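You operate a simulated robot arm through the tools that you are given. There is no shell and no other tool.

You run a simulated robot arm. Do the job below in one go: nothing can be reset, and whatever is moved stays where it is left.

## Task
Set the oven by the white heat card, open the vent and start.
Fine: heat and time as the card says; start last; leave the card where it lies.
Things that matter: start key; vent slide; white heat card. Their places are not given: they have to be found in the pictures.

The check looks at the end state, three seconds after you hand in, the way a careful person would. Anything else that was tipped, shoved, dropped, spilled or broken makes it a failure.

## Robot
A 6-joint arm with a four-finger gripper, fixed in place. Base frame: the origin is on the floor under the middle of its stand, x ahead of it, y to its left, z up. Units: m, rad, N and s.
It reaches about 1.041 m from its shoulder. Its first joint turns from -2.897 to 2.897 rad. Payload 3.67 kg.
Tool frame: the origin (TCP) lies between the finger pads and is the grasp point; the fingertips stand 0.028 m ahead of it; z points along the fingers, y is the line along which they close. The gripper opens to 0.112 m; its body begins 0.073 m behind the TCP.
Orientation is told as [roll, pitch, yaw] about the base's x, y, z axes, in that order, counted from this pose: with the fingers straight down and closing along the base's y, the tool's x points along the base's -x, its y along +y and its z along -z.

## Interface
- The arm moves only by the tool arm_command. Its argument "plan" is a list that holds one entry, the list of rows, each a list of 7 numbers: the shift along the tool's x, y, z in cm, then the turn, a rotation vector about the tool's x, y, z in rad, then the opening, from 0 (shut) to 1 (fully open). In form: [[[tx, ty, tz, wx, wy, wz, gripper], ...]]. A call has 1 to 20 rows; each row is the pose to reach, as a shift and turn from the pose commanded when the call began, along the tool's axes at that moment. Each row takes 0.2 s and may step no farther than 0.05 m and 0.15 rad from the row before; otherwise, or with a gripper value out of range, the whole call is refused. A pose out of reach is approached as far as the arm can. The call stops where the force on the tool passes 40 N (or 10 N more than at its start, if that is more) or the arm is blocked; 0.2 s more then pass. Each finger travels about 0.1025 m/s and halts on what it meets, pressing with about 26 N; the grip force reading is that of the motor and also rises with nothing between the fingers. The clock runs only during rows and for 0.2 s after the last one: add rows that repeat a pose to give the fingers time. The reply holds the time, the measured pose of the TCP, the force on the tool along the base axes, the opening and the grip force, in the units named above and with some noise, with the torque about the TCP (base axes, N m) and any sound that the robot's microphone picked up.
- Cameras (640 x 400 px; columns grow to the right, rows downward): "scene" is fixed at [0.399, -0.6496, 1.3561]; the picture's right is [0.99, -0.14, 0.00], its down [-0.04, -0.25, -0.97] and it looks along [0.14, 0.96, -0.25] (base axes); focal length 331 px, centre (320, 200). "wrist" rides on the gripper at [0.06, -0.018, -0.104] in the tool frame; the picture's right is [0.29, 0.96, 0.00], its down [-0.80, 0.24, -0.55] and it looks along [-0.53, 0.16, 0.83] (tool axes); focal length 234 px, centre (320, 200).
- snapshot(camera): a new picture of that camera. No time passes.
- point_at(camera, pixels): for up to 12 pixels [column, row] of the newest picture of that camera ("zoom" is the newest enlarged one), the place [x, y, z] in the base frame of the surface seen there, good to about 0.003 m. No time passes.
- enlarge(camera, box): a new picture of the part [left, top, right, bottom] of that camera's present view, enlarged. No time passes.
- hand_in(): hands the job in; it is judged then, once.

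Unless the task says otherwise, let go and move clear before handing in.

The tools are called after "Emit:" as a command line: name --argument value ..., lists and objects as JSON in quotes. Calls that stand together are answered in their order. arm_command: Moves the arm, as the interface text tells. Its arguments: {"type":"object","properties":{"plan":{"type":"array"}},"required":["plan"]} The other tools are called the same way: snapshot (camera) takes a picture; point_at (camera, pixels) gives the place of the surface under pixels of a picture; enlarge (camera, box) takes an enlarged picture of a part of a camera's view; hand_in () hands the job in.

At the start:

```text
t: 0.0
tool_pos: [0.3416, 0.3892, 1.1422]
tcp_rot: [0.0, 0.001, 0.001]
force: [-0.3, 0.0, 0.2]
wrist_torque: [0.0, 0.01, -0.02]
width: 0.1116
grasp_force: 0.0
```

scene: 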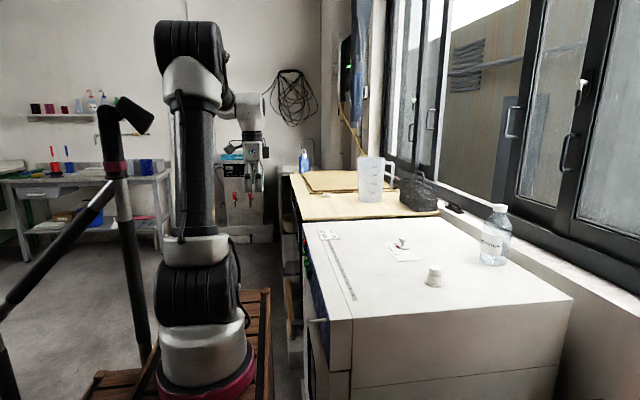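
wrist: 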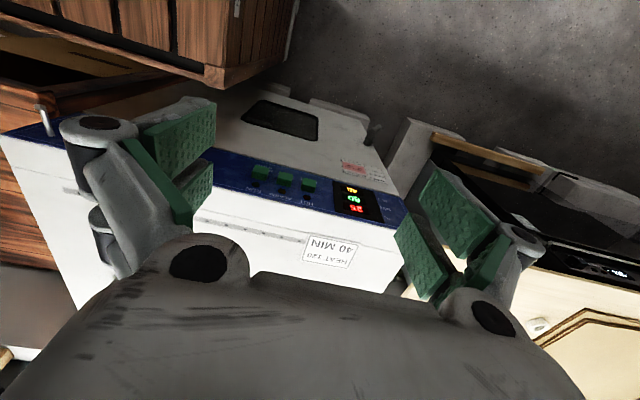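

The wrist picture shows a white oven with a blue panel, three green keys near (260-310,175-185), a display near (355,200), and a card reading "HEAT 120 40 MIN" near (330,250). I'll enlarge these areas to see the details.

Emit:
enlarge --camera "wrist" --box '[220, 130, 420, 280]'

Emit:
enlarge --camera "scene" --box '[280, 210, 520, 360]'

```text
2.67 times, centred on (320, 205) of wrist
```

zoom: 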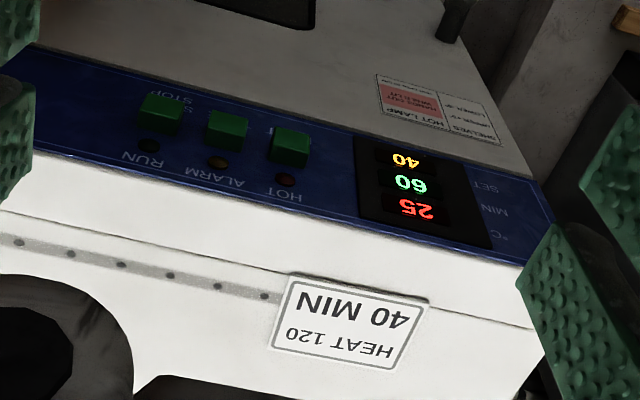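

```text
2.67 times, centred on (400, 285) of scene
```

zoom: 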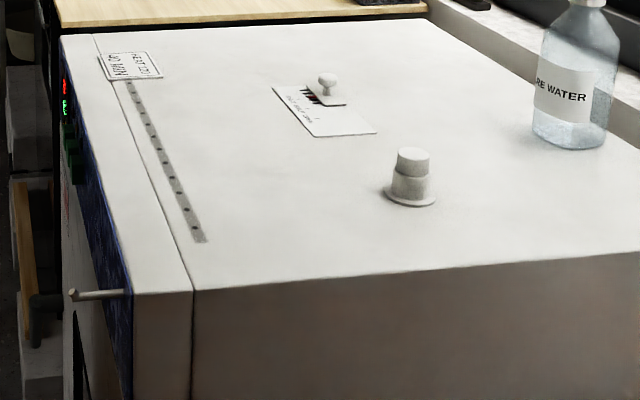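

The enlarged views show a display (40 amber SET, 60 green MIN, 25 red °C), three green keys, and on top a plate with a knob and a stub. I'll enlarge more closely to read the lettering.

Emit:
enlarge --camera "wrist" --box '[240, 150, 320, 210]'

Emit:
enlarge --camera "wrist" --box '[290, 150, 410, 280]'

Emit:
enlarge --camera "scene" --box '[370, 225, 450, 295]'

Emit:
enlarge --camera "scene" --box '[296, 220, 366, 300]'

```text
6.67 times, centred on (280, 180) of wrist
```

zoom: 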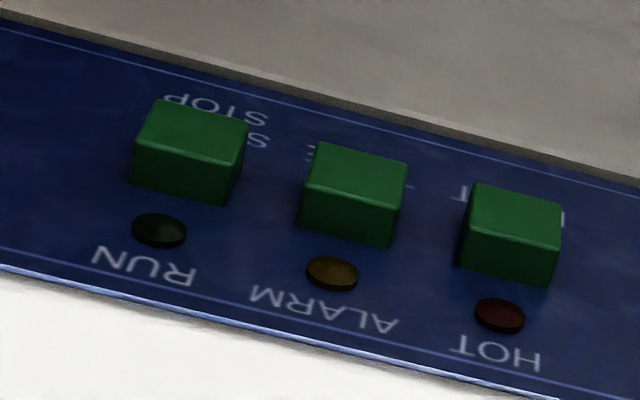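

```text
3.08 times, centred on (350, 215) of wrist
```

zoom: 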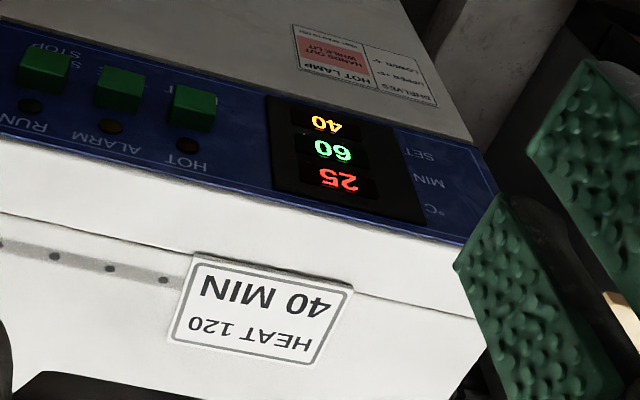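

```text
5.71 times, centred on (410, 260) of scene
```

zoom: 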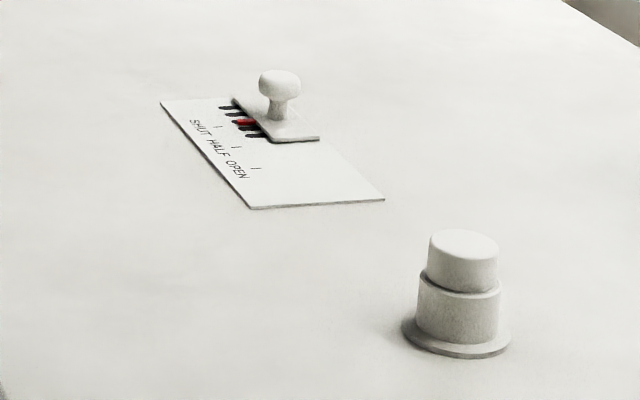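

```text
5.00 times, centred on (331, 260) of scene
```

zoom: 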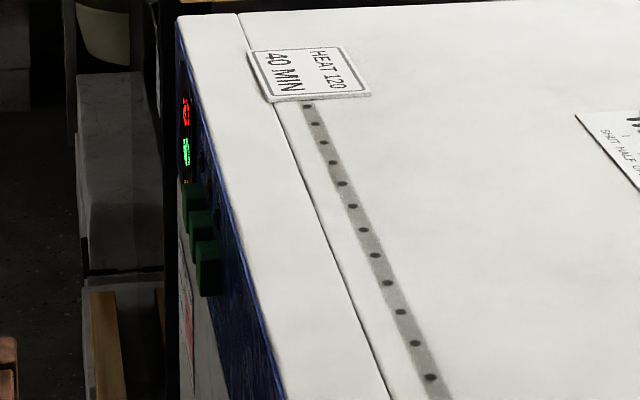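

The keys' lettering is partly hidden behind them: the row seems to read "START/STOP" above RUN, then two others above ALARM and HOT. I'll locate the main features in base coordinates before moving for a better view of the front.

Emit:
point_at --camera "wrist" --pixels '[[260, 172], [285, 179], [309, 185], [350, 189], [354, 199], [357, 209], [330, 250], [283, 120], [372, 135], [47, 120], [360, 170], [398, 205]]'

Emit:
point_at --camera "scene" --pixels '[[329, 234], [403, 241], [404, 258], [434, 272], [434, 284], [494, 235], [352, 320], [303, 223], [430, 216], [572, 298], [316, 320], [345, 275]]'

```text
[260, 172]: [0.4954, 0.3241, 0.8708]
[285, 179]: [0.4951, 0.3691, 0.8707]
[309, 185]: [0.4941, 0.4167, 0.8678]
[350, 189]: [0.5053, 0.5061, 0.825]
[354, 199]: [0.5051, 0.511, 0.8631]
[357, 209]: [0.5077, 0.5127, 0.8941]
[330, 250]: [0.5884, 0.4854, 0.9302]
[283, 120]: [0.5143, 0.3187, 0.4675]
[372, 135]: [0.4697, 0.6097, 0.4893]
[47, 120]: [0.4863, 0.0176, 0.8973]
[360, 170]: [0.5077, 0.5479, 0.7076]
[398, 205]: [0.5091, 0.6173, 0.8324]
```

```text
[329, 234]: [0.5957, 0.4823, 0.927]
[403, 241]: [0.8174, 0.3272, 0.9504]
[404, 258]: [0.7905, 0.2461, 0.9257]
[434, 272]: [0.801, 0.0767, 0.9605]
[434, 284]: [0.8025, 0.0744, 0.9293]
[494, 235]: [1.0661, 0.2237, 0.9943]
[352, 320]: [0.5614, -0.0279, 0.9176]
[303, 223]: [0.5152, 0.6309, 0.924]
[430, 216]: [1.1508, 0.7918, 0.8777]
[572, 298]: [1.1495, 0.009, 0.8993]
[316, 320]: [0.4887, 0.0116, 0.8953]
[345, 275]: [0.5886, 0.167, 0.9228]
```

The oven's front face is at x≈0.508 with keys at about (0.495, 0.324/0.369/0.417, 0.868), and its top is at z≈0.924. Before moving I'll check where the black tripod near (120,180) and the other things around the arm stand.

Emit:
point_at --camera "scene" --pixels '[[118, 165], [135, 115], [60, 260], [135, 290], [205, 340], [190, 45], [240, 110], [205, 280], [248, 180], [230, 165], [300, 330], [190, 180]]'

Emit:
enlarge --camera "scene" --box '[80, 0, 340, 400]'

```text
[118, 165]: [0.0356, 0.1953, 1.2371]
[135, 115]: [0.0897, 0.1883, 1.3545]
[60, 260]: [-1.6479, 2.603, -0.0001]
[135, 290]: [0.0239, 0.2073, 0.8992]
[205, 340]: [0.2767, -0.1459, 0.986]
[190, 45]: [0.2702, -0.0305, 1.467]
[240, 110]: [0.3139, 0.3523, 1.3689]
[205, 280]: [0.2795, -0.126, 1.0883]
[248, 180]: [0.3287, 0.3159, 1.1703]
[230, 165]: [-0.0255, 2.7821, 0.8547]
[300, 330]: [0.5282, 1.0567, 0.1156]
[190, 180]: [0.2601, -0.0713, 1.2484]
```

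```text
1.00 times, centred on (210, 200) of scene (not enlarged: the box is as wide or as high as the picture)
```

zoom: 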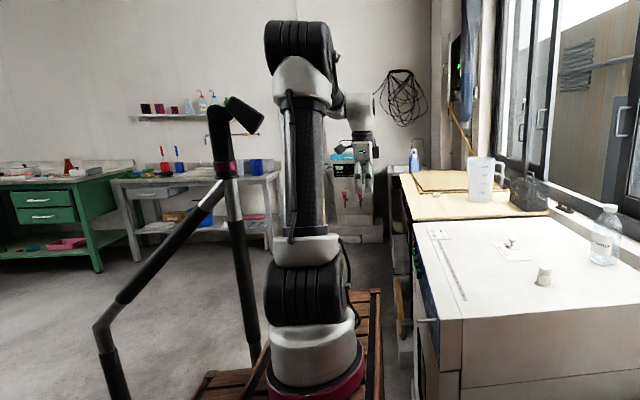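

The post-like thing near (118,165) reads about (0.04,0.20,1.24), close to the arm, so I want to know exactly where it and the arm's links run before moving.

Emit:
point_at --camera "scene" --pixels '[[100, 200], [80, 225], [30, 285], [5, 312], [125, 220], [130, 250], [145, 340], [8, 370], [115, 168], [145, 122], [112, 140], [250, 370]]'

Emit:
point_at --camera "scene" --pixels '[[200, 390], [180, 385], [262, 300], [110, 380], [205, 310], [185, 250], [228, 100], [245, 105], [250, 130], [240, 80], [225, 60], [160, 60]]'

```text
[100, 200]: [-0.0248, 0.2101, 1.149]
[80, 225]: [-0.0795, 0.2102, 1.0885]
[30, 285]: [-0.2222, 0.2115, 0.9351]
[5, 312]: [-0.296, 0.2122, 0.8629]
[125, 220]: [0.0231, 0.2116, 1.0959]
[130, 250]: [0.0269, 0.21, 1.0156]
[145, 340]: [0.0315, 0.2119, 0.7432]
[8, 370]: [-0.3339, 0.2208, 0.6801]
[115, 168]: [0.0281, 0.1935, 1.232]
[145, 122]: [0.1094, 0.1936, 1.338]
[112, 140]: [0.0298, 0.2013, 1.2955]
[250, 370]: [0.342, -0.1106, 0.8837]
```

```text
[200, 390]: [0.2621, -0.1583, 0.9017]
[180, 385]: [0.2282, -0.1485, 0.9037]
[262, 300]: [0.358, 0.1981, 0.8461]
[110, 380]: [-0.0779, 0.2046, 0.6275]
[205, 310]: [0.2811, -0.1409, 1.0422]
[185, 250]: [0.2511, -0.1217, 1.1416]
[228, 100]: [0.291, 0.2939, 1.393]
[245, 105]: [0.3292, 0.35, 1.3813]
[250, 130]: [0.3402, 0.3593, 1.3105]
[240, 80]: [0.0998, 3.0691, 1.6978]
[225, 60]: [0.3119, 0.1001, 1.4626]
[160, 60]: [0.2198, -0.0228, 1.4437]
```

The visible arm stands around (0.28,-0.1) with a post around (0.03,0.2); I want the stand's extents from the wrist view too, since the arm has to work in the gap between stand and oven front.

Emit:
point_at --camera "wrist" --pixels '[[100, 20], [200, 70], [285, 75], [290, 20], [180, 30], [30, 90], [60, 60], [150, 85], [240, 20], [45, 120], [20, 230], [375, 130]]'

Emit:
enlarge --camera "wrist" --box '[0, 0, 320, 200]'

Emit:
enlarge --camera "scene" --box '[280, 220, 380, 400]'

```text
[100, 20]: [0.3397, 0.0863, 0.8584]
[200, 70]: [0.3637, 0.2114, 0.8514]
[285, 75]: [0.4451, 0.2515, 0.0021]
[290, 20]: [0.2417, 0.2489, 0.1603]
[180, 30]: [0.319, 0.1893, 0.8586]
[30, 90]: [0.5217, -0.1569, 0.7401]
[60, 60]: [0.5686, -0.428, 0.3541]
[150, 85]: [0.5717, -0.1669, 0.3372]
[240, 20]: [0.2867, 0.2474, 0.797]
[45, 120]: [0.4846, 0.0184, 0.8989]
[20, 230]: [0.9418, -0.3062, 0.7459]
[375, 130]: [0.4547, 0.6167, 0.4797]
```

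```text
2.00 times, centred on (160, 100) of wrist
```

zoom: 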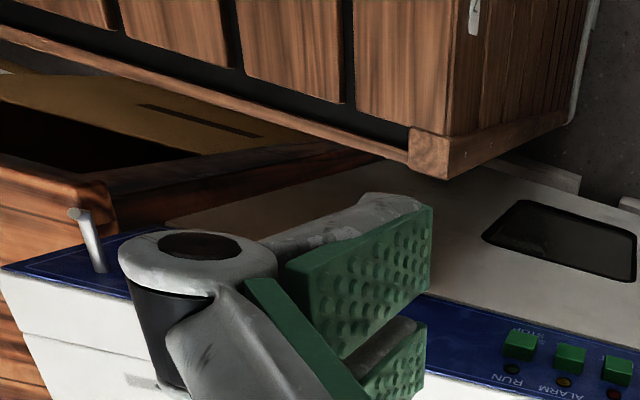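

```text
2.22 times, centred on (330, 310) of scene
```

zoom: 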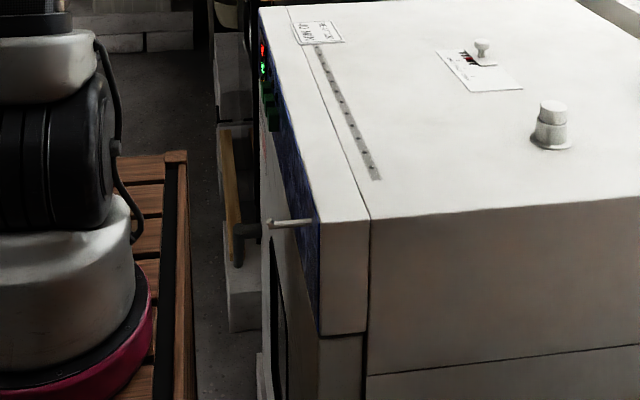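

The crate-like stand tops out at z≈0.86 with its edge at x≈0.365, y≈0.25, and the oven front is at x≈0.508, so there is room above it. I'll lower the gripper and pitch it to look at the panel's front.

Emit:
arm_command --plan '[[[0.5, -0.5, 2.5, 0, -0.1, 0, 1], [1, -1, 5, 0, -0.2, 0, 1], [1.5, -1.5, 7.5, 0, -0.3, 0, 1], [2, -2, 10, 0, -0.4, 0, 1], [2, -2, 12.5, 0, -0.5, 0, 1], [2, -2, 15, 0, -0.6, 0, 1], [2, -2, 15, 0, -0.6, 0, 1]]]'

```text
t: 1.6
tool_pos: [0.3232, 0.3701, 0.9921]
tcp_rot: [-0.001, -0.598, 0.001]
force: [0.1, -0.3, -0.3]
wrist_torque: [0.0, 0.01, -0.05]
width: 0.112
grasp_force: 0.2
```

The arm reached (0.323,0.370,0.992) with pitch -0.6 and no contact. I'll take both pictures.

Emit:
snapshot --camera "wrist"

Emit:
snapshot --camera "scene"

```text
taken
```

wrist: 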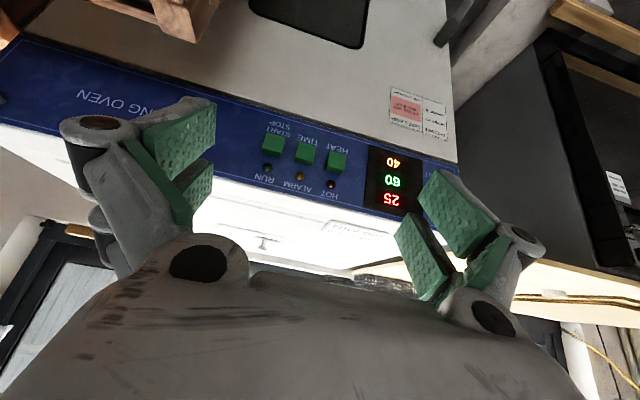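

```text
taken
```

scene: 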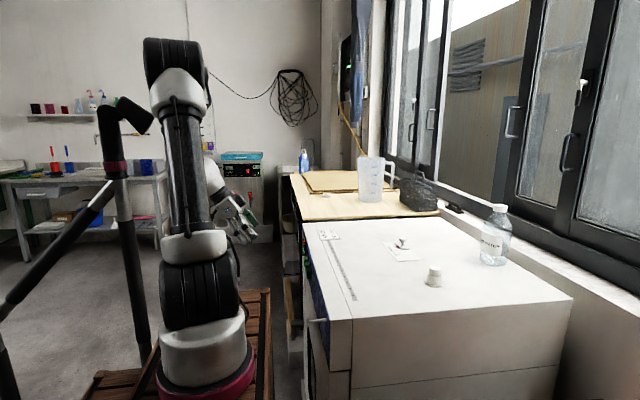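

Now the key labels read START/STOP, TIME, HEAT (from -y to +y) at (273,145), (305,153), (337,161), with display 40/60/25 at (392,180). I'll enlarge for all the lettering.

Emit:
enlarge --camera "wrist" --box '[220, 90, 440, 230]'

Emit:
enlarge --camera "wrist" --box '[380, 80, 460, 145]'

Emit:
enlarge --camera "wrist" --box '[0, 20, 200, 150]'

Emit:
enlarge --camera "wrist" --box '[350, 140, 430, 215]'

```text
2.86 times, centred on (330, 160) of wrist
```

zoom: 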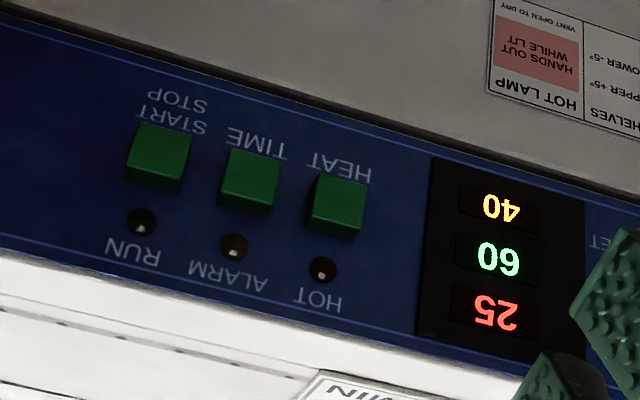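

```text
6.15 times, centred on (420, 112) of wrist
```

zoom: 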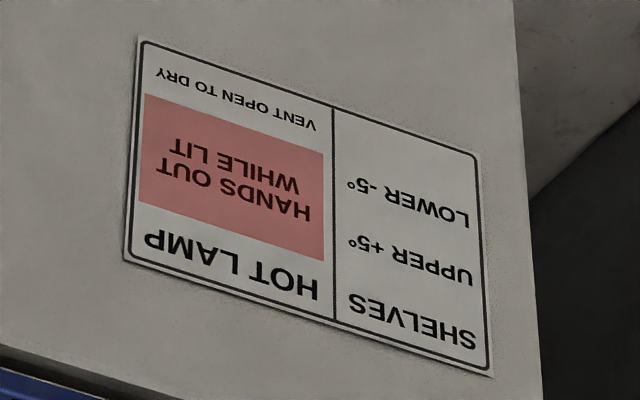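

```text
3.08 times, centred on (100, 85) of wrist
```

zoom: 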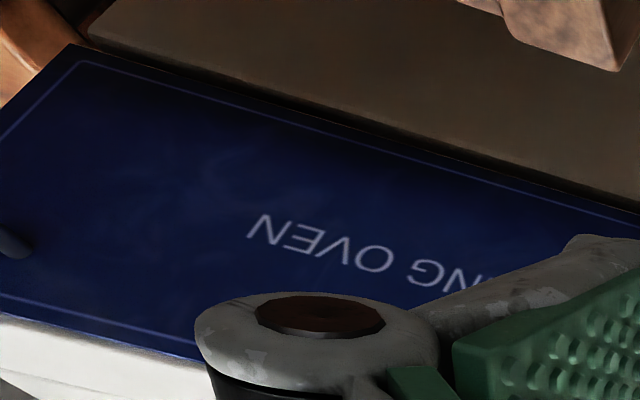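

```text
5.33 times, centred on (390, 178) of wrist
```

zoom: 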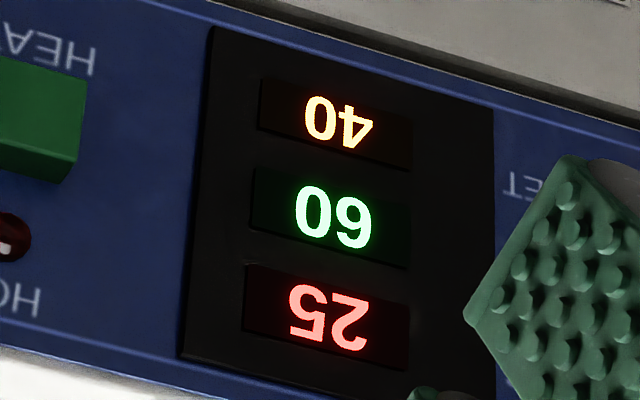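

The panel labels are SET (amber 40), MIN (green 60), °C (red 25), and the keys are HEAT, TIME and START/STOP; the card asks for heat 120, 40 min. Next I'll go up and over the oven top to look at the vent slide from close by.

Emit:
arm_command --plan '[[[-2.26, 0, -3.3, 0, 0.1, 0, 1], [-4.52, 0, -6.6, 0, 0.2, 0, 1], [-6.78, 0, -9.9, 0, 0.3, 0, 1], [-9.04, 0, -13.2, 0, 0.4, 0, 1], [-12.75, -1, -10.66, 0, 0.5, 0, 1], [-16.47, -2, -8.12, 0, 0.6, 0, 1], [-20.18, -3, -5.57, 0, 0.6, 0, 1], [-23.89, -4, -3.03, 0, 0.6, 0, 1], [-27.6, -5, -0.49, 0, 0.6, 0, 1], [-31.32, -6, 2.06, 0, 0.6, 0, 1], [-35.03, -6, 4.6, 0, 0.6, 0, 1], [-38.74, -6, 7.14, 0, 0.6, 0, 1], [-38.74, -6, 7.14, 0, 0.6, 0, 1]]]'

```text
t: 4.4
tool_pos: [0.6828, 0.3084, 1.15]
tcp_rot: [0.0, 0.001, 0.0]
force: [-0.4, -0.1, 0.0]
wrist_torque: [-0.01, -0.03, -0.01]
width: 0.1121
grasp_force: 0.0
```

The arm is at (0.683,0.308,1.150), fingers straight down, no contact. I'll look at the vent from here.

Emit:
snapshot --camera "wrist"

Emit:
snapshot --camera "scene"

```text
taken
```

wrist: 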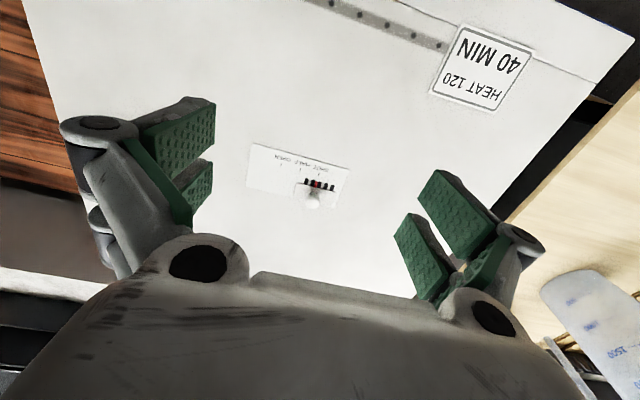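

```text
taken
```

scene: 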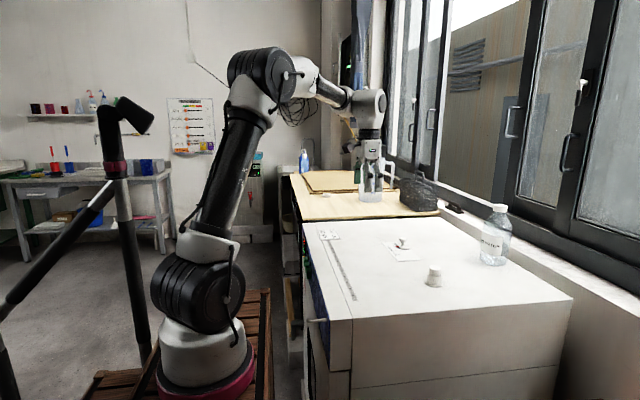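

The vent plate lies at about (298,175) in the wrist view, with the knob at (313,200). I'll enlarge it and read its position.

Emit:
enlarge --camera "wrist" --box '[240, 135, 360, 215]'

Emit:
point_at --camera "zoom" --pixels '[[410, 350], [380, 325], [300, 270], [550, 190], [70, 80], [60, 280], [410, 245], [385, 310], [345, 240], [490, 270]]'

Emit:
enlarge --camera "wrist" --box '[420, 10, 550, 120]'

```text
5.00 times, centred on (300, 175) of wrist
```

zoom: 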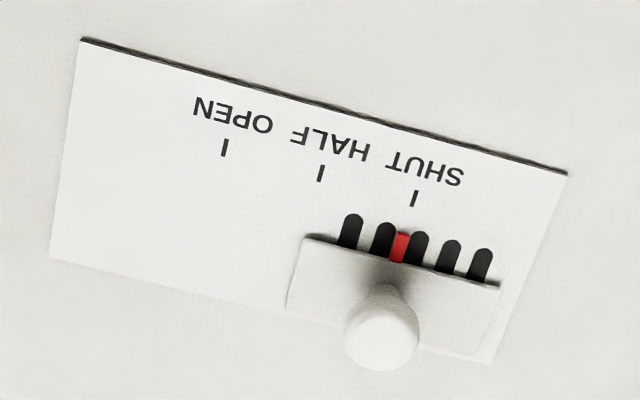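

```text
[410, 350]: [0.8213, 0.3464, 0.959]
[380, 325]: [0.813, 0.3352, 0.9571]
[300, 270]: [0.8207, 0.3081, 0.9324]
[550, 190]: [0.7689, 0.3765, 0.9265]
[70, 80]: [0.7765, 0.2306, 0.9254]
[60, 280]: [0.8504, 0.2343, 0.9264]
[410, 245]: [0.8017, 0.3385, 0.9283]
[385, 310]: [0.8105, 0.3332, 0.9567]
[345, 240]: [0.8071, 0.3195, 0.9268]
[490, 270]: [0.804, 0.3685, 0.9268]
```

```text
3.64 times, centred on (485, 65) of wrist
```

zoom: 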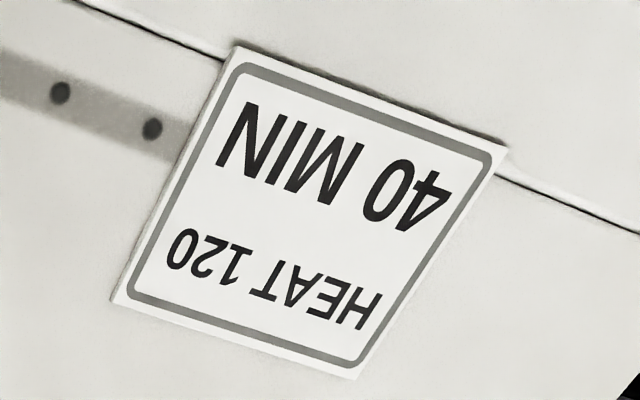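

The slide's red pointer sits at SHUT, and OPEN is to the -y side. I'll measure the tick positions, pointer and knob more precisely.

Emit:
enlarge --camera "wrist" --box '[240, 135, 360, 215]'

Emit:
point_at --camera "zoom" --pixels '[[415, 193], [320, 173], [225, 147], [401, 247], [306, 238], [499, 288], [288, 307], [490, 352], [345, 315], [420, 345], [384, 370], [384, 300]]'

```text
5.00 times, centred on (300, 175) of wrist
```

zoom: 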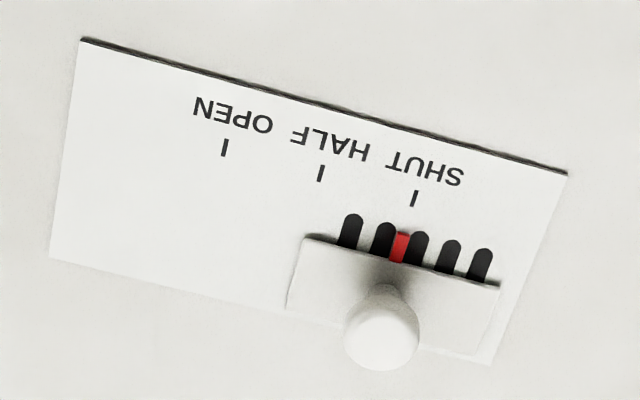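

```text
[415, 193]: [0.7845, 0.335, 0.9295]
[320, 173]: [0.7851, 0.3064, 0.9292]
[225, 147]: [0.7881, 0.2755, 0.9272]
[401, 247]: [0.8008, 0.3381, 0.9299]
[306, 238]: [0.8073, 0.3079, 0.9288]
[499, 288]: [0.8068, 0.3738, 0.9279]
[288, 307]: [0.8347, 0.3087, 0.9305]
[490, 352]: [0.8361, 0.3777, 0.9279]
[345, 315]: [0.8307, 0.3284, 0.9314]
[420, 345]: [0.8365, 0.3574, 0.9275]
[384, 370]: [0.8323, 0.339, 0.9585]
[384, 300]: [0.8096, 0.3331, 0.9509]
```

Tick spacing is about 0.030 m (SHUT y≈0.335, OPEN y≈0.2755), so the slide must travel about 0.060 m toward -y; the knob head is near (0.819,0.337) with top at z≈0.958. I'll measure the finger pads to know how they would sit around the knob.

Emit:
point_at --camera "wrist" --pixels '[[211, 104], [211, 138], [165, 176], [148, 132], [210, 162], [209, 190], [185, 215], [180, 188], [443, 174], [497, 222], [462, 252], [424, 200]]'

Emit:
point_at --camera "wrist" --pixels '[[410, 218], [400, 238], [432, 295], [447, 268], [190, 102], [480, 250], [150, 165], [200, 250], [490, 320]]'

```text
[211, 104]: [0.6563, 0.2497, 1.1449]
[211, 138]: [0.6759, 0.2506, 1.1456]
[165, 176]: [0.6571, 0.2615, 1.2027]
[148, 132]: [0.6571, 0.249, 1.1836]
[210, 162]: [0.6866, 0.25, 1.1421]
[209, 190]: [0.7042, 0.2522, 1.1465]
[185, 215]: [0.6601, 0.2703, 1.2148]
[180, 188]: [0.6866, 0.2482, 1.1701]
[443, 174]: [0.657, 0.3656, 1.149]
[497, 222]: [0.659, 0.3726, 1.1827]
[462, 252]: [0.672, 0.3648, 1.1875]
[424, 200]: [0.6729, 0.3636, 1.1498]
```

```text
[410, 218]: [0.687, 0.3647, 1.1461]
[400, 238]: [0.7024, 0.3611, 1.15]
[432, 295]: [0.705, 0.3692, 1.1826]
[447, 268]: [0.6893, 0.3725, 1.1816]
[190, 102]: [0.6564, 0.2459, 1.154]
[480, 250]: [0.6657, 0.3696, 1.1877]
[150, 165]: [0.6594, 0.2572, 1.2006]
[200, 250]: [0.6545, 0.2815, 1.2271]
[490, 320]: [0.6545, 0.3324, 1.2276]
```

Each finger side has two pads about 2 cm wide with a 1.1 cm gap, so the 2 cm knob would seat centrally between them. I'll move to above the knob at z≈1.05 and narrow the opening there to see how the tips move.

Emit:
arm_command --plan '[[[-3.4, 0.7, 2.5, 0, 0, 0, 1], [-6.8, 1.4, 5, 0, 0, 0, 1], [-10.2, 2.2, 7.5, 0, 0, 0, 1], [-13.6, 2.9, 10, 0, 0, 0, 1], [-13.6, 2.9, 10, 0, 0, 0, 0.5], [-13.6, 2.9, 10, 0, 0, 0, 0.5], [-13.6, 2.9, 10, 0, 0, 0, 0.5]]]'

Emit:
snapshot --camera "wrist"

Emit:
snapshot --camera "scene"

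```text
t: 6.0
tool_pos: [0.8216, 0.3402, 1.0475]
tcp_rot: [-0.001, 0.0, 0.0]
force: [0.9, -0.3, -0.1]
wrist_torque: [0.01, 0.02, -0.02]
width: 0.0561
grasp_force: 0.1
```

```text
taken
```

wrist: 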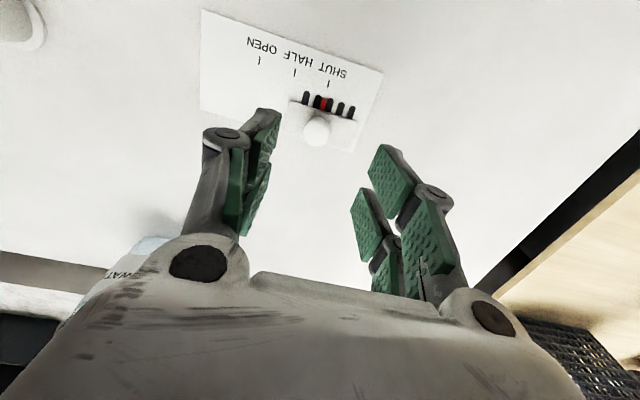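

```text
taken
```

scene: 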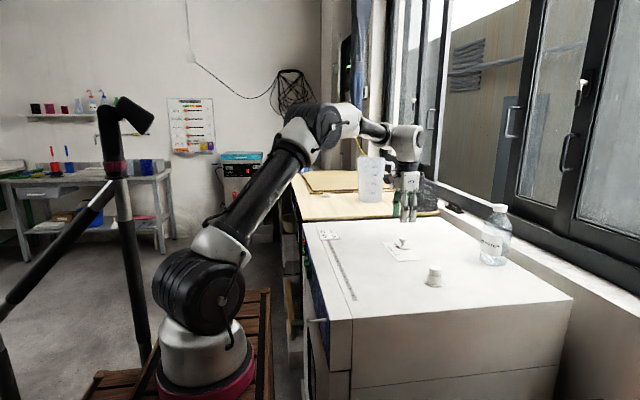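

The opening is 0.056 m and the knob shows at (317,130) just beyond the fingers. I'll measure the tips and knob from this view.

Emit:
point_at --camera "wrist" --pixels '[[278, 114], [268, 150], [267, 175], [250, 230], [381, 148], [370, 172], [361, 192], [352, 213], [317, 130], [317, 120], [306, 130], [328, 132]]'

Emit:
enlarge --camera "wrist" --box '[190, 80, 470, 300]'

Emit:
enlarge --camera "scene" --box '[370, 170, 460, 290]'

```text
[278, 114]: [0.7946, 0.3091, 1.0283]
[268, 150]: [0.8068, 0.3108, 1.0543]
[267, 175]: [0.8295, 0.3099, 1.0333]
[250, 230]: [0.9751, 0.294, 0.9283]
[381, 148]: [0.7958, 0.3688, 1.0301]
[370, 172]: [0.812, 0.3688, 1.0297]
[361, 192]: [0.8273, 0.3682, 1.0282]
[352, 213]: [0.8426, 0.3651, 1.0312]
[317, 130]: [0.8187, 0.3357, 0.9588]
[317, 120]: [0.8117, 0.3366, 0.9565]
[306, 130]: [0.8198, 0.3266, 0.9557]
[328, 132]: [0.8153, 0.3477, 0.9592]
```

```text
1.82 times, centred on (330, 190) of wrist
```

zoom: 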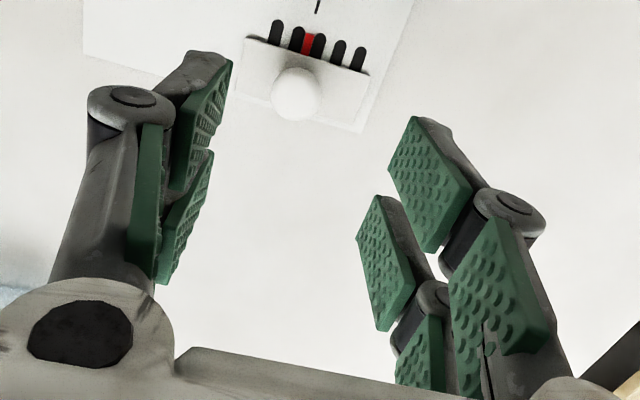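

```text
3.33 times, centred on (415, 230) of scene
```

zoom: 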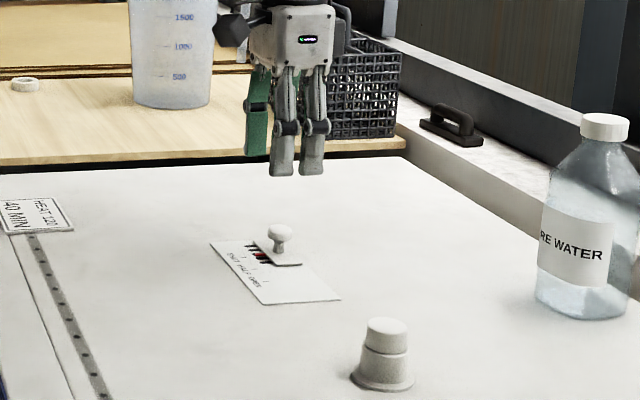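

The knob's centre reads (0.819,0.337,0.959) and the tips stand about 0.02–0.028 m below the TCP. I'll lower the tips around the knob head to z≈0.94, clear of the slide plate, without closing yet.

Emit:
arm_command --plan '[[[0.25, -0.3, 2.5, 0, 0, 0, 0.5], [0.25, -0.3, 5, 0, 0, 0, 0.5], [0.25, -0.3, 7, 0, 0, 0, 0.5], [0.25, -0.3, 8.1, 0, 0, 0, 0.5], [0.25, -0.3, 8.1, 0, 0, 0, 0.5]]]'

Emit:
snapshot --camera "wrist"

Emit:
enlarge --camera "scene" --box '[370, 190, 450, 270]'

```text
t: 7.2
tool_pos: [0.8162, 0.3343, 0.971]
tcp_rot: [-0.001, 0.001, 0.0]
force: [0.3, 0.1, 1.0]
wrist_torque: [-0.01, 0.05, -0.03]
width: 0.0561
grasp_force: 0.1
```

```text
taken
```

wrist: 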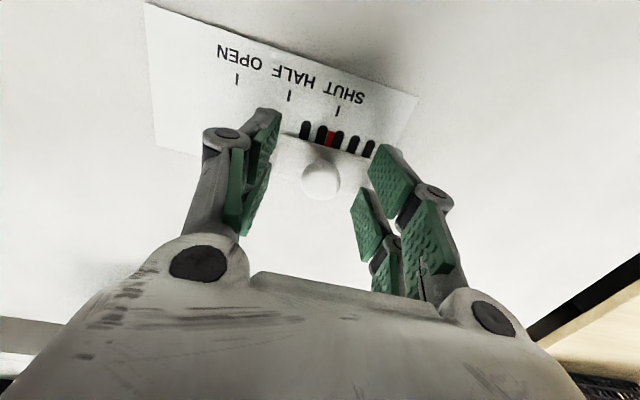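

```text
5.00 times, centred on (410, 230) of scene
```

zoom: 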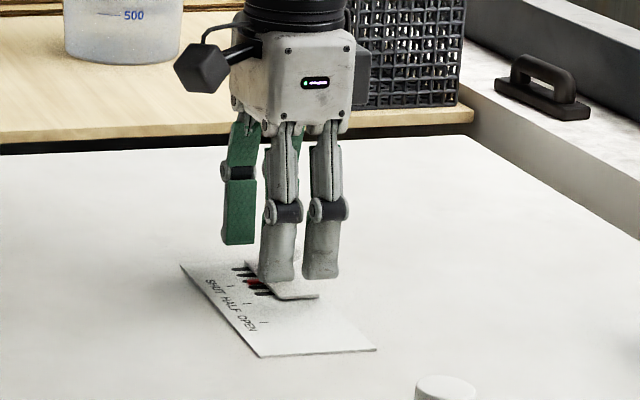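

The TCP reads z=0.971, with the knob at (321,180) between the pads. I'll measure the knob against the tips before closing.

Emit:
point_at --camera "wrist" --pixels '[[321, 178], [321, 165], [321, 195], [306, 180], [337, 181], [278, 114], [267, 150], [382, 149], [371, 172], [362, 192], [353, 212], [262, 185]]'

Emit:
enlarge --camera "wrist" --box '[220, 80, 420, 230]'

```text
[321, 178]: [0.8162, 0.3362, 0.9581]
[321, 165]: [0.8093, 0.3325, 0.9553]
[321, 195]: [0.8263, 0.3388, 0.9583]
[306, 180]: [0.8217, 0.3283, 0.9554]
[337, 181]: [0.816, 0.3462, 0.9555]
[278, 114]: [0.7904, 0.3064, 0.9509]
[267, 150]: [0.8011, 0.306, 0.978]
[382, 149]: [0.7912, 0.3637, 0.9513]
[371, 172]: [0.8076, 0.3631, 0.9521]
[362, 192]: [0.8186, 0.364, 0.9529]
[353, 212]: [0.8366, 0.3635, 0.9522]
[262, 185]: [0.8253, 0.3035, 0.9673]
```

```text
2.67 times, centred on (320, 155) of wrist
```

zoom: 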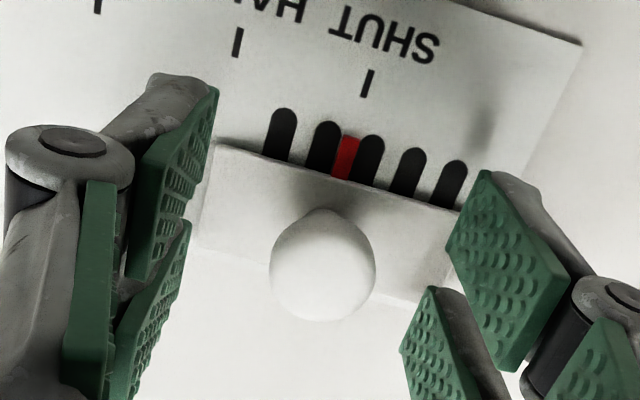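

The pads are centred near x≈0.814, the knob near x≈0.818, and the tips are around z≈0.945. I'll shift 4 mm in +x, drop 4 mm, and close on the knob.

Emit:
arm_command --plan '[[[-0.4, 0.15, 0.4, 0, 0, 0, 0.5], [-0.4, 0.15, 0.4, 0, 0, 0, 0.3], [-0.4, 0.15, 0.4, 0, 0, 0, 0.15], [-0.4, 0.15, 0.4, 0, 0, 0, 0.12], [-0.4, 0.15, 0.4, 0, 0, 0, 0.12]]]'

Emit:
snapshot --camera "wrist"

Emit:
enlarge --camera "scene" --box '[370, 190, 450, 270]'

```text
t: 8.4
tool_pos: [0.8197, 0.3368, 0.9657]
tcp_rot: [-0.001, 0.001, 0.0]
force: [-0.1, -8.1, -0.1]
wrist_torque: [-0.19, 0.01, -0.04]
width: 0.0222
grasp_force: 44.7
```

```text
taken
```

wrist: 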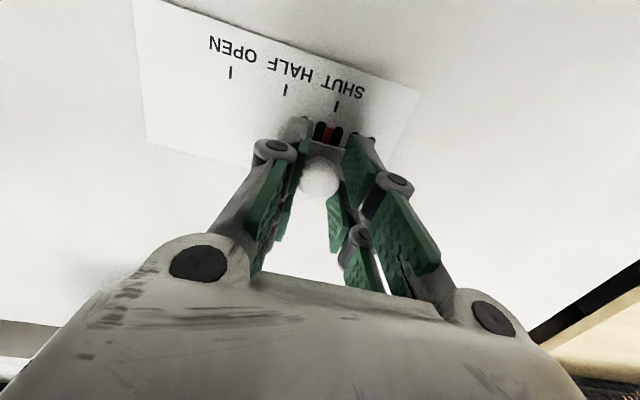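

```text
5.00 times, centred on (410, 230) of scene
```

zoom: 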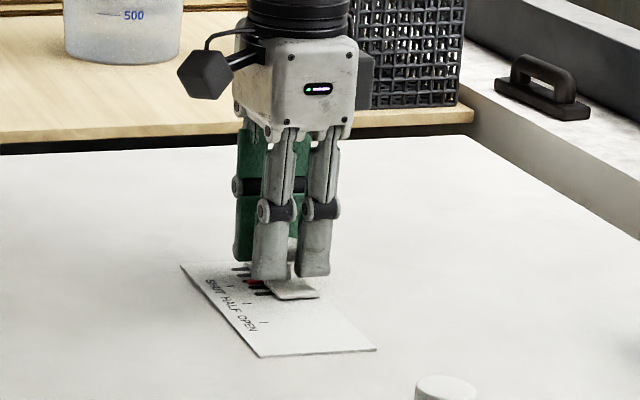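

The knob is gripped (opening 0.0222, grip 44.7). I'll slide it toward -y by 5.8 cm in steps and then check the pointer against the OPEN tick.

Emit:
arm_command --plan '[[[0, -0.8, 0, 0, 0, 0, 0.12], [0, -1.6, 0, 0, 0, 0, 0.12], [0, -2.4, 0, 0, 0, 0, 0.12], [0, -3.2, 0, 0, 0, 0, 0.12], [0, -4.0, 0, 0, 0, 0, 0.12], [0, -4.8, 0, 0, 0, 0, 0.12], [0, -5.4, 0, 0, 0, 0, 0.12], [0, -5.8, 0, 0, 0, 0, 0.12], [0, -5.8, 0, 0, 0, 0, 0.12]]]'

Emit:
snapshot --camera "wrist"

Emit:
enlarge --camera "scene" --box '[370, 200, 450, 280]'

```text
t: 10.4
tool_pos: [0.8204, 0.2798, 0.9664]
tcp_rot: [-0.001, 0.002, 0.0]
force: [1.0, -1.9, -9.0]
wrist_torque: [-0.02, 0.07, 0.02]
width: 0.0223
grasp_force: 45.0
```

```text
taken
```

wrist: 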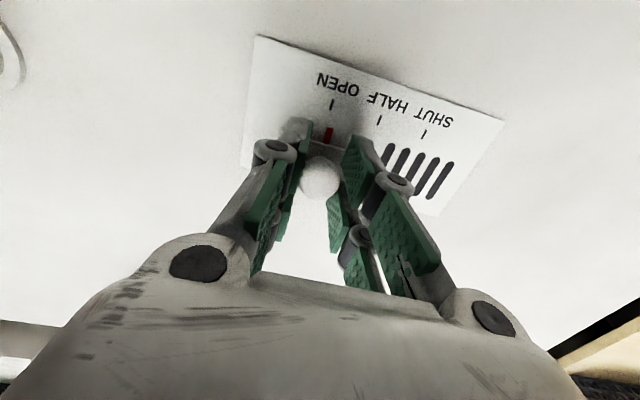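

```text
5.00 times, centred on (410, 240) of scene
```

zoom: 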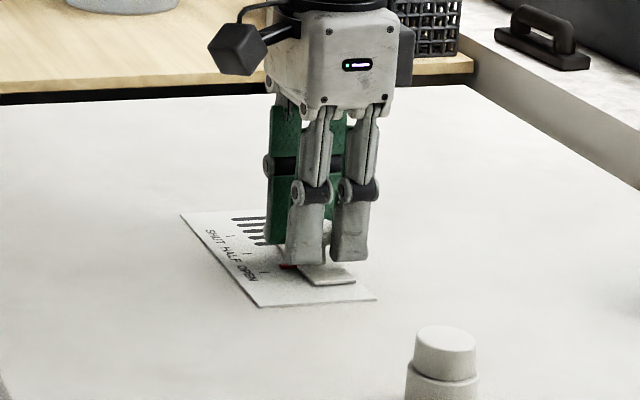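

The slide moved with the knob and the red pointer is now below the OPEN tick at (332,104). I'll enlarge to check alignment.

Emit:
enlarge --camera "wrist" --box '[290, 65, 410, 155]'

Emit:
point_at --camera "wrist" --pixels '[[333, 103], [380, 119], [424, 133], [329, 134], [328, 130], [330, 139]]'

```text
4.44 times, centred on (350, 110) of wrist
```

zoom: 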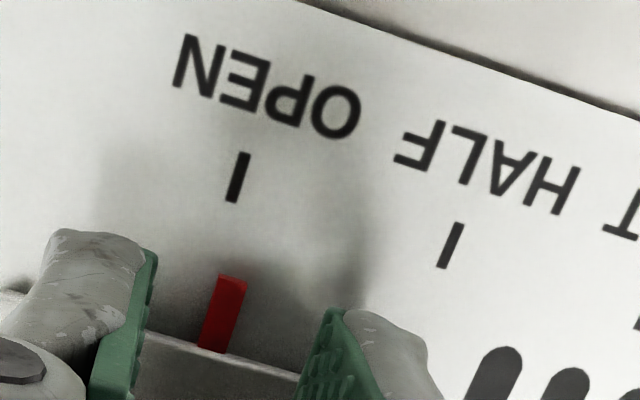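

```text
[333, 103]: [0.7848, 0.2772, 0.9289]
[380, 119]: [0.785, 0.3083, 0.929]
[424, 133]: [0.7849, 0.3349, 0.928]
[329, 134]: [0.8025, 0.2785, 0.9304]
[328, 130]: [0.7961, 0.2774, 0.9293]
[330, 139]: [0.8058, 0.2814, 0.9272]
```

The pointer sits about 2–3 mm short of the OPEN tick (extended down from (238,178) in the zoom it would fall left of the pointer at (222,315)). I'll slide 2.5 mm further and check again.

Emit:
arm_command --plan '[[[0, -0.1, 0, 0, 0, 0, 0.12], [0, -0.2, 0, 0, 0, 0, 0.12], [0, -0.25, 0, 0, 0, 0, 0.12], [0, -0.25, 0, 0, 0, 0, 0.12]]]'

Emit:
snapshot --camera "wrist"

Emit:
enlarge --camera "wrist" --box '[290, 65, 410, 155]'

```text
t: 11.4
tool_pos: [0.8195, 0.2771, 0.9651]
tcp_rot: [0.0, 0.0, 0.0]
force: [9.9, 3.6, -16.9]
wrist_torque: [0.11, -0.62, 0.03]
width: 0.0221
grasp_force: 44.8
```

```text
taken
```

wrist: 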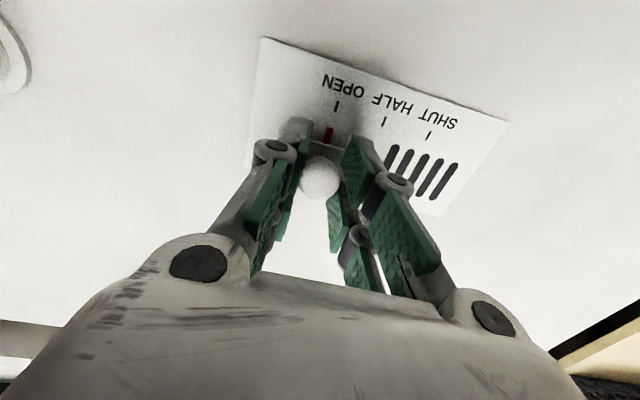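

```text
4.44 times, centred on (350, 110) of wrist
```

zoom: 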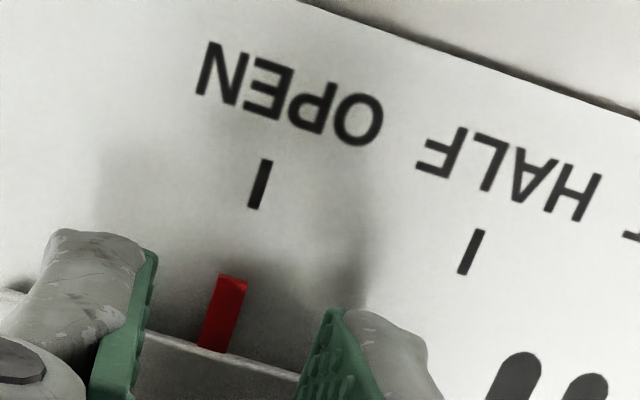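

The OPEN tick extended down now meets the pointer at (223,315), so the vent is at OPEN. I'll open the fingers, rise straight up and check.

Emit:
arm_command --plan '[[[0, 0, 0, 0, 0, 0, 0.3], [0, 0, 0, 0, 0, 0, 0.5], [0, 0, 0, 0, 0, 0, 0.5], [0, 0, -2, 0, 0, 0, 0.5], [0, 0, -5, 0, 0, 0, 0.5], [0, 0, -9, 0, 0, 0, 0.5], [0, 0, -13, 0, 0, 0, 0.5], [0, 0, -13, 0, 0, 0, 0.5]]]'

Emit:
snapshot --camera "wrist"

Emit:
snapshot --camera "scene"

```text
t: 13.2
tool_pos: [0.8192, 0.2757, 1.0966]
tcp_rot: [0.001, 0.002, 0.001]
force: [0.4, -0.8, -0.8]
wrist_torque: [0.01, 0.04, 0.03]
width: 0.0562
grasp_force: 0.1
```

```text
taken
```

wrist: 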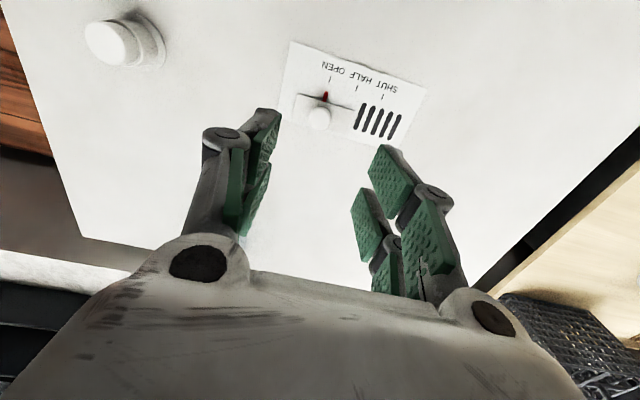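

```text
taken
```

scene: 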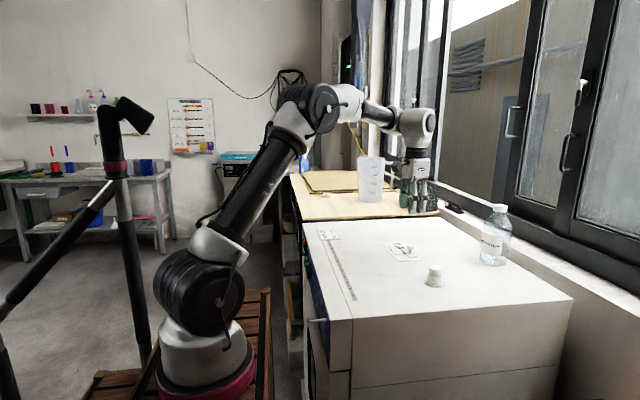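

Emit:
enlarge --camera "wrist" --box '[275, 30, 435, 150]'

Emit:
enlarge --camera "scene" --box '[370, 225, 450, 295]'

```text
3.33 times, centred on (355, 90) of wrist
```

zoom: 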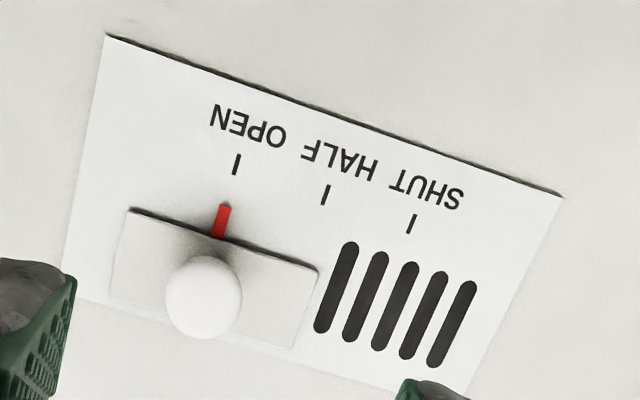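

```text
5.71 times, centred on (410, 260) of scene
```

zoom: 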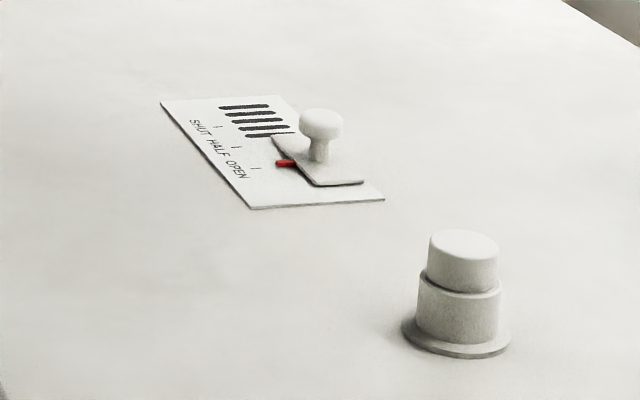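

The vent reads OPEN with all slots uncovered and nothing else disturbed. I'll go back over the oven at z≈1.15 to in front of it, closing the fingers and pitching them forward.

Emit:
arm_command --plan '[[[2, 0.5, -2, 0, 0, 0, 0.3], [6, 1.5, -4, 0, 0, 0, 0.1], [10.4, 2.7, -5, 0, 0, 0, 0], [14.8, 3.9, -5, 0, 0, 0, 0], [19.2, 5.1, -5, 0, 0, 0, 0], [23.6, 6.3, -5, 0, 0, 0, 0], [28, 7.5, -5, 0, -0.1, 0, 0], [32.4, 8.7, -5, 0, -0.2, 0, 0], [36.8, 9.9, -5, 0, -0.3, 0, 0], [41.2, 11.1, -5, 0, -0.4, 0, 0], [45.2, 12.1, -5, 0, -0.5, 0, 0], [48.2, 12.5, -5, 0, -0.6, 0, 0], [48.2, 12.5, -5, 0, -0.6, 0, 0]]]'

Emit:
snapshot --camera "wrist"

Emit:
snapshot --camera "scene"

```text
t: 16.0
tool_pos: [0.3377, 0.403, 1.1488]
tcp_rot: [0.001, -0.6, 0.0]
force: [0.0, 0.1, -0.2]
wrist_torque: [0.01, 0.0, 0.01]
width: 0.0
grasp_force: 26.2
```

```text
taken
```

wrist: 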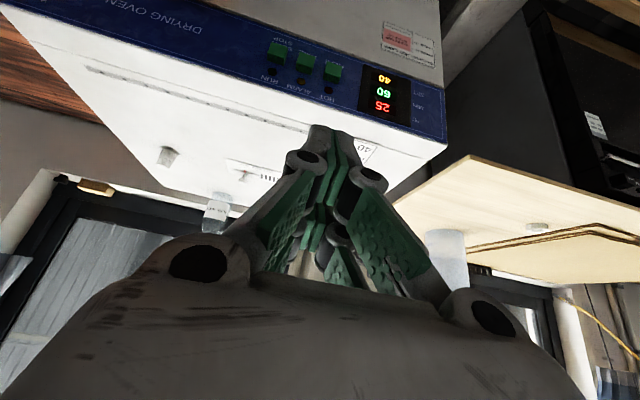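

```text
taken
```

scene: 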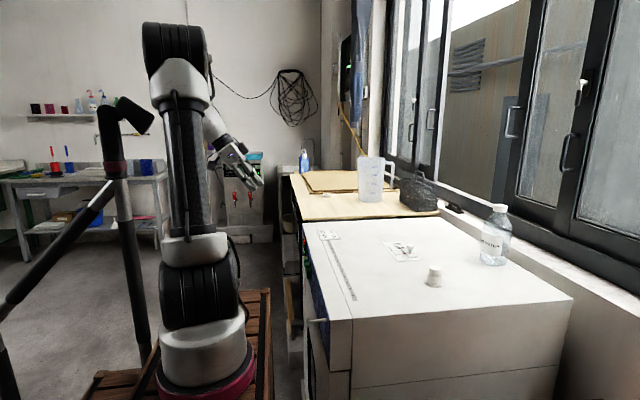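

The fingers are shut and the panel shows 40/60/25 with the keys at (276,50), (304,60), (332,70). I'll measure the closed fingertips so I know how wide a press they make, and re-measure the keys.

Emit:
enlarge --camera "wrist" --box '[260, 110, 400, 210]'

Emit:
point_at --camera "wrist" --pixels '[[314, 128], [318, 140], [330, 130], [343, 135], [353, 140], [308, 140], [276, 49], [304, 59], [332, 69], [276, 58], [304, 68], [332, 78]]'

Emit:
enlarge --camera "wrist" --box '[250, 20, 370, 105]'

```text
4.00 times, centred on (330, 160) of wrist
```

zoom: 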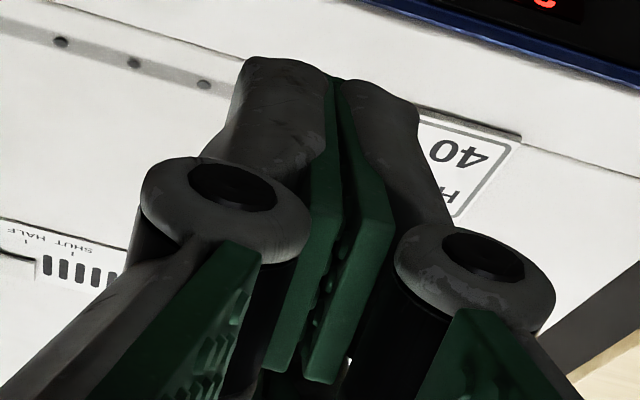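

```text
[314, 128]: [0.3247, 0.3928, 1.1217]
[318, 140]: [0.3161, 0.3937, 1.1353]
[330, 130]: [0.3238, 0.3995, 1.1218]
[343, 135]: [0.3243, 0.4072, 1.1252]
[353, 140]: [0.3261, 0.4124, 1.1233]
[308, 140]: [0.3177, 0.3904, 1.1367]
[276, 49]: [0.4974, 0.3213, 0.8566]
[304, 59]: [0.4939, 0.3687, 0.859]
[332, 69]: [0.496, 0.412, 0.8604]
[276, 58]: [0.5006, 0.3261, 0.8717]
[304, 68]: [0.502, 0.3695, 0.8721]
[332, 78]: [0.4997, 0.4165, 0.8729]
```

```text
4.71 times, centred on (310, 62) of wrist
```

zoom: 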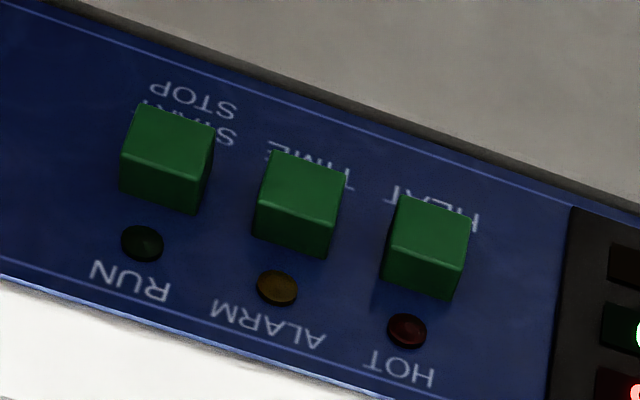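

Closed tips are about 2.4 cm wide, the keys' front faces are at x≈0.4945, z≈0.861, with y≈0.324/0.369/0.415 and 4.6 cm spacing, so one key can be pressed at a time. I'll move to stand off in front of the HEAT key with the fingers pitched to -0.8.

Emit:
arm_command --plan '[[[2.07, 0.17, 3.53, 0, -0.03, 0, 0], [4.15, 0.34, 7.07, 0, -0.06, 0, 0], [6.22, 0.51, 10.6, 0, -0.09, 0, 0], [8.29, 0.69, 14.13, 0, -0.11, 0, 0], [10.36, 0.86, 17.66, 0, -0.14, 0, 0], [12.44, 1.03, 21.2, 0, -0.17, 0, 0], [14.51, 1.2, 24.73, 0, -0.2, 0, 0], [12.0, 1.2, 26.4, 0, -0.2, 0, 0], [9.56, 1.2, 28.12, 0, -0.2, 0, 0], [9.56, 1.2, 28.12, 0, -0.2, 0, 0]]]'

Emit:
snapshot --camera "wrist"

Emit:
snapshot --camera "scene"

```text
t: 18.2
tool_pos: [0.4191, 0.4149, 0.8599]
tcp_rot: [0.0, -0.798, 0.001]
force: [0.3, 0.8, 0.2]
wrist_torque: [0.01, 0.01, -0.02]
width: 0.0002
grasp_force: 25.8
```

```text
taken
```

wrist: 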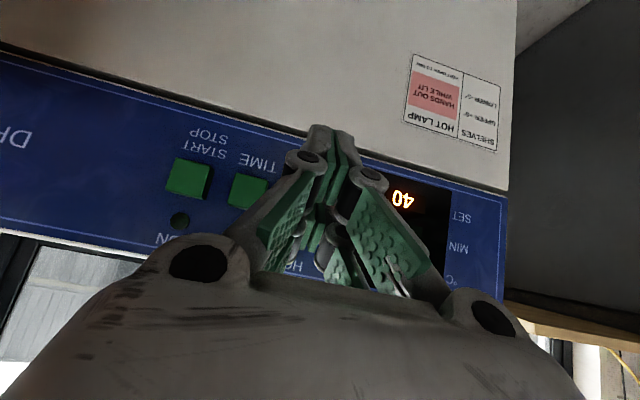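

```text
taken
```

scene: 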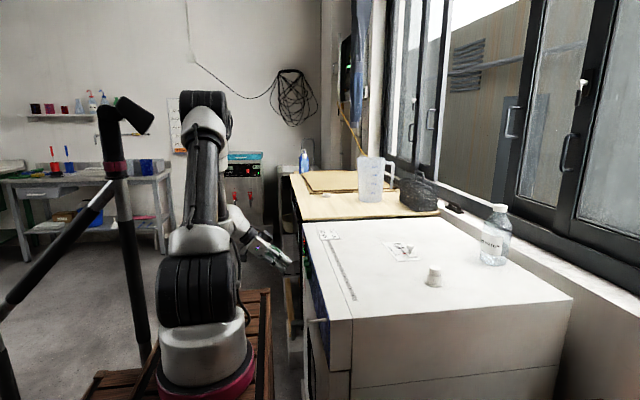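

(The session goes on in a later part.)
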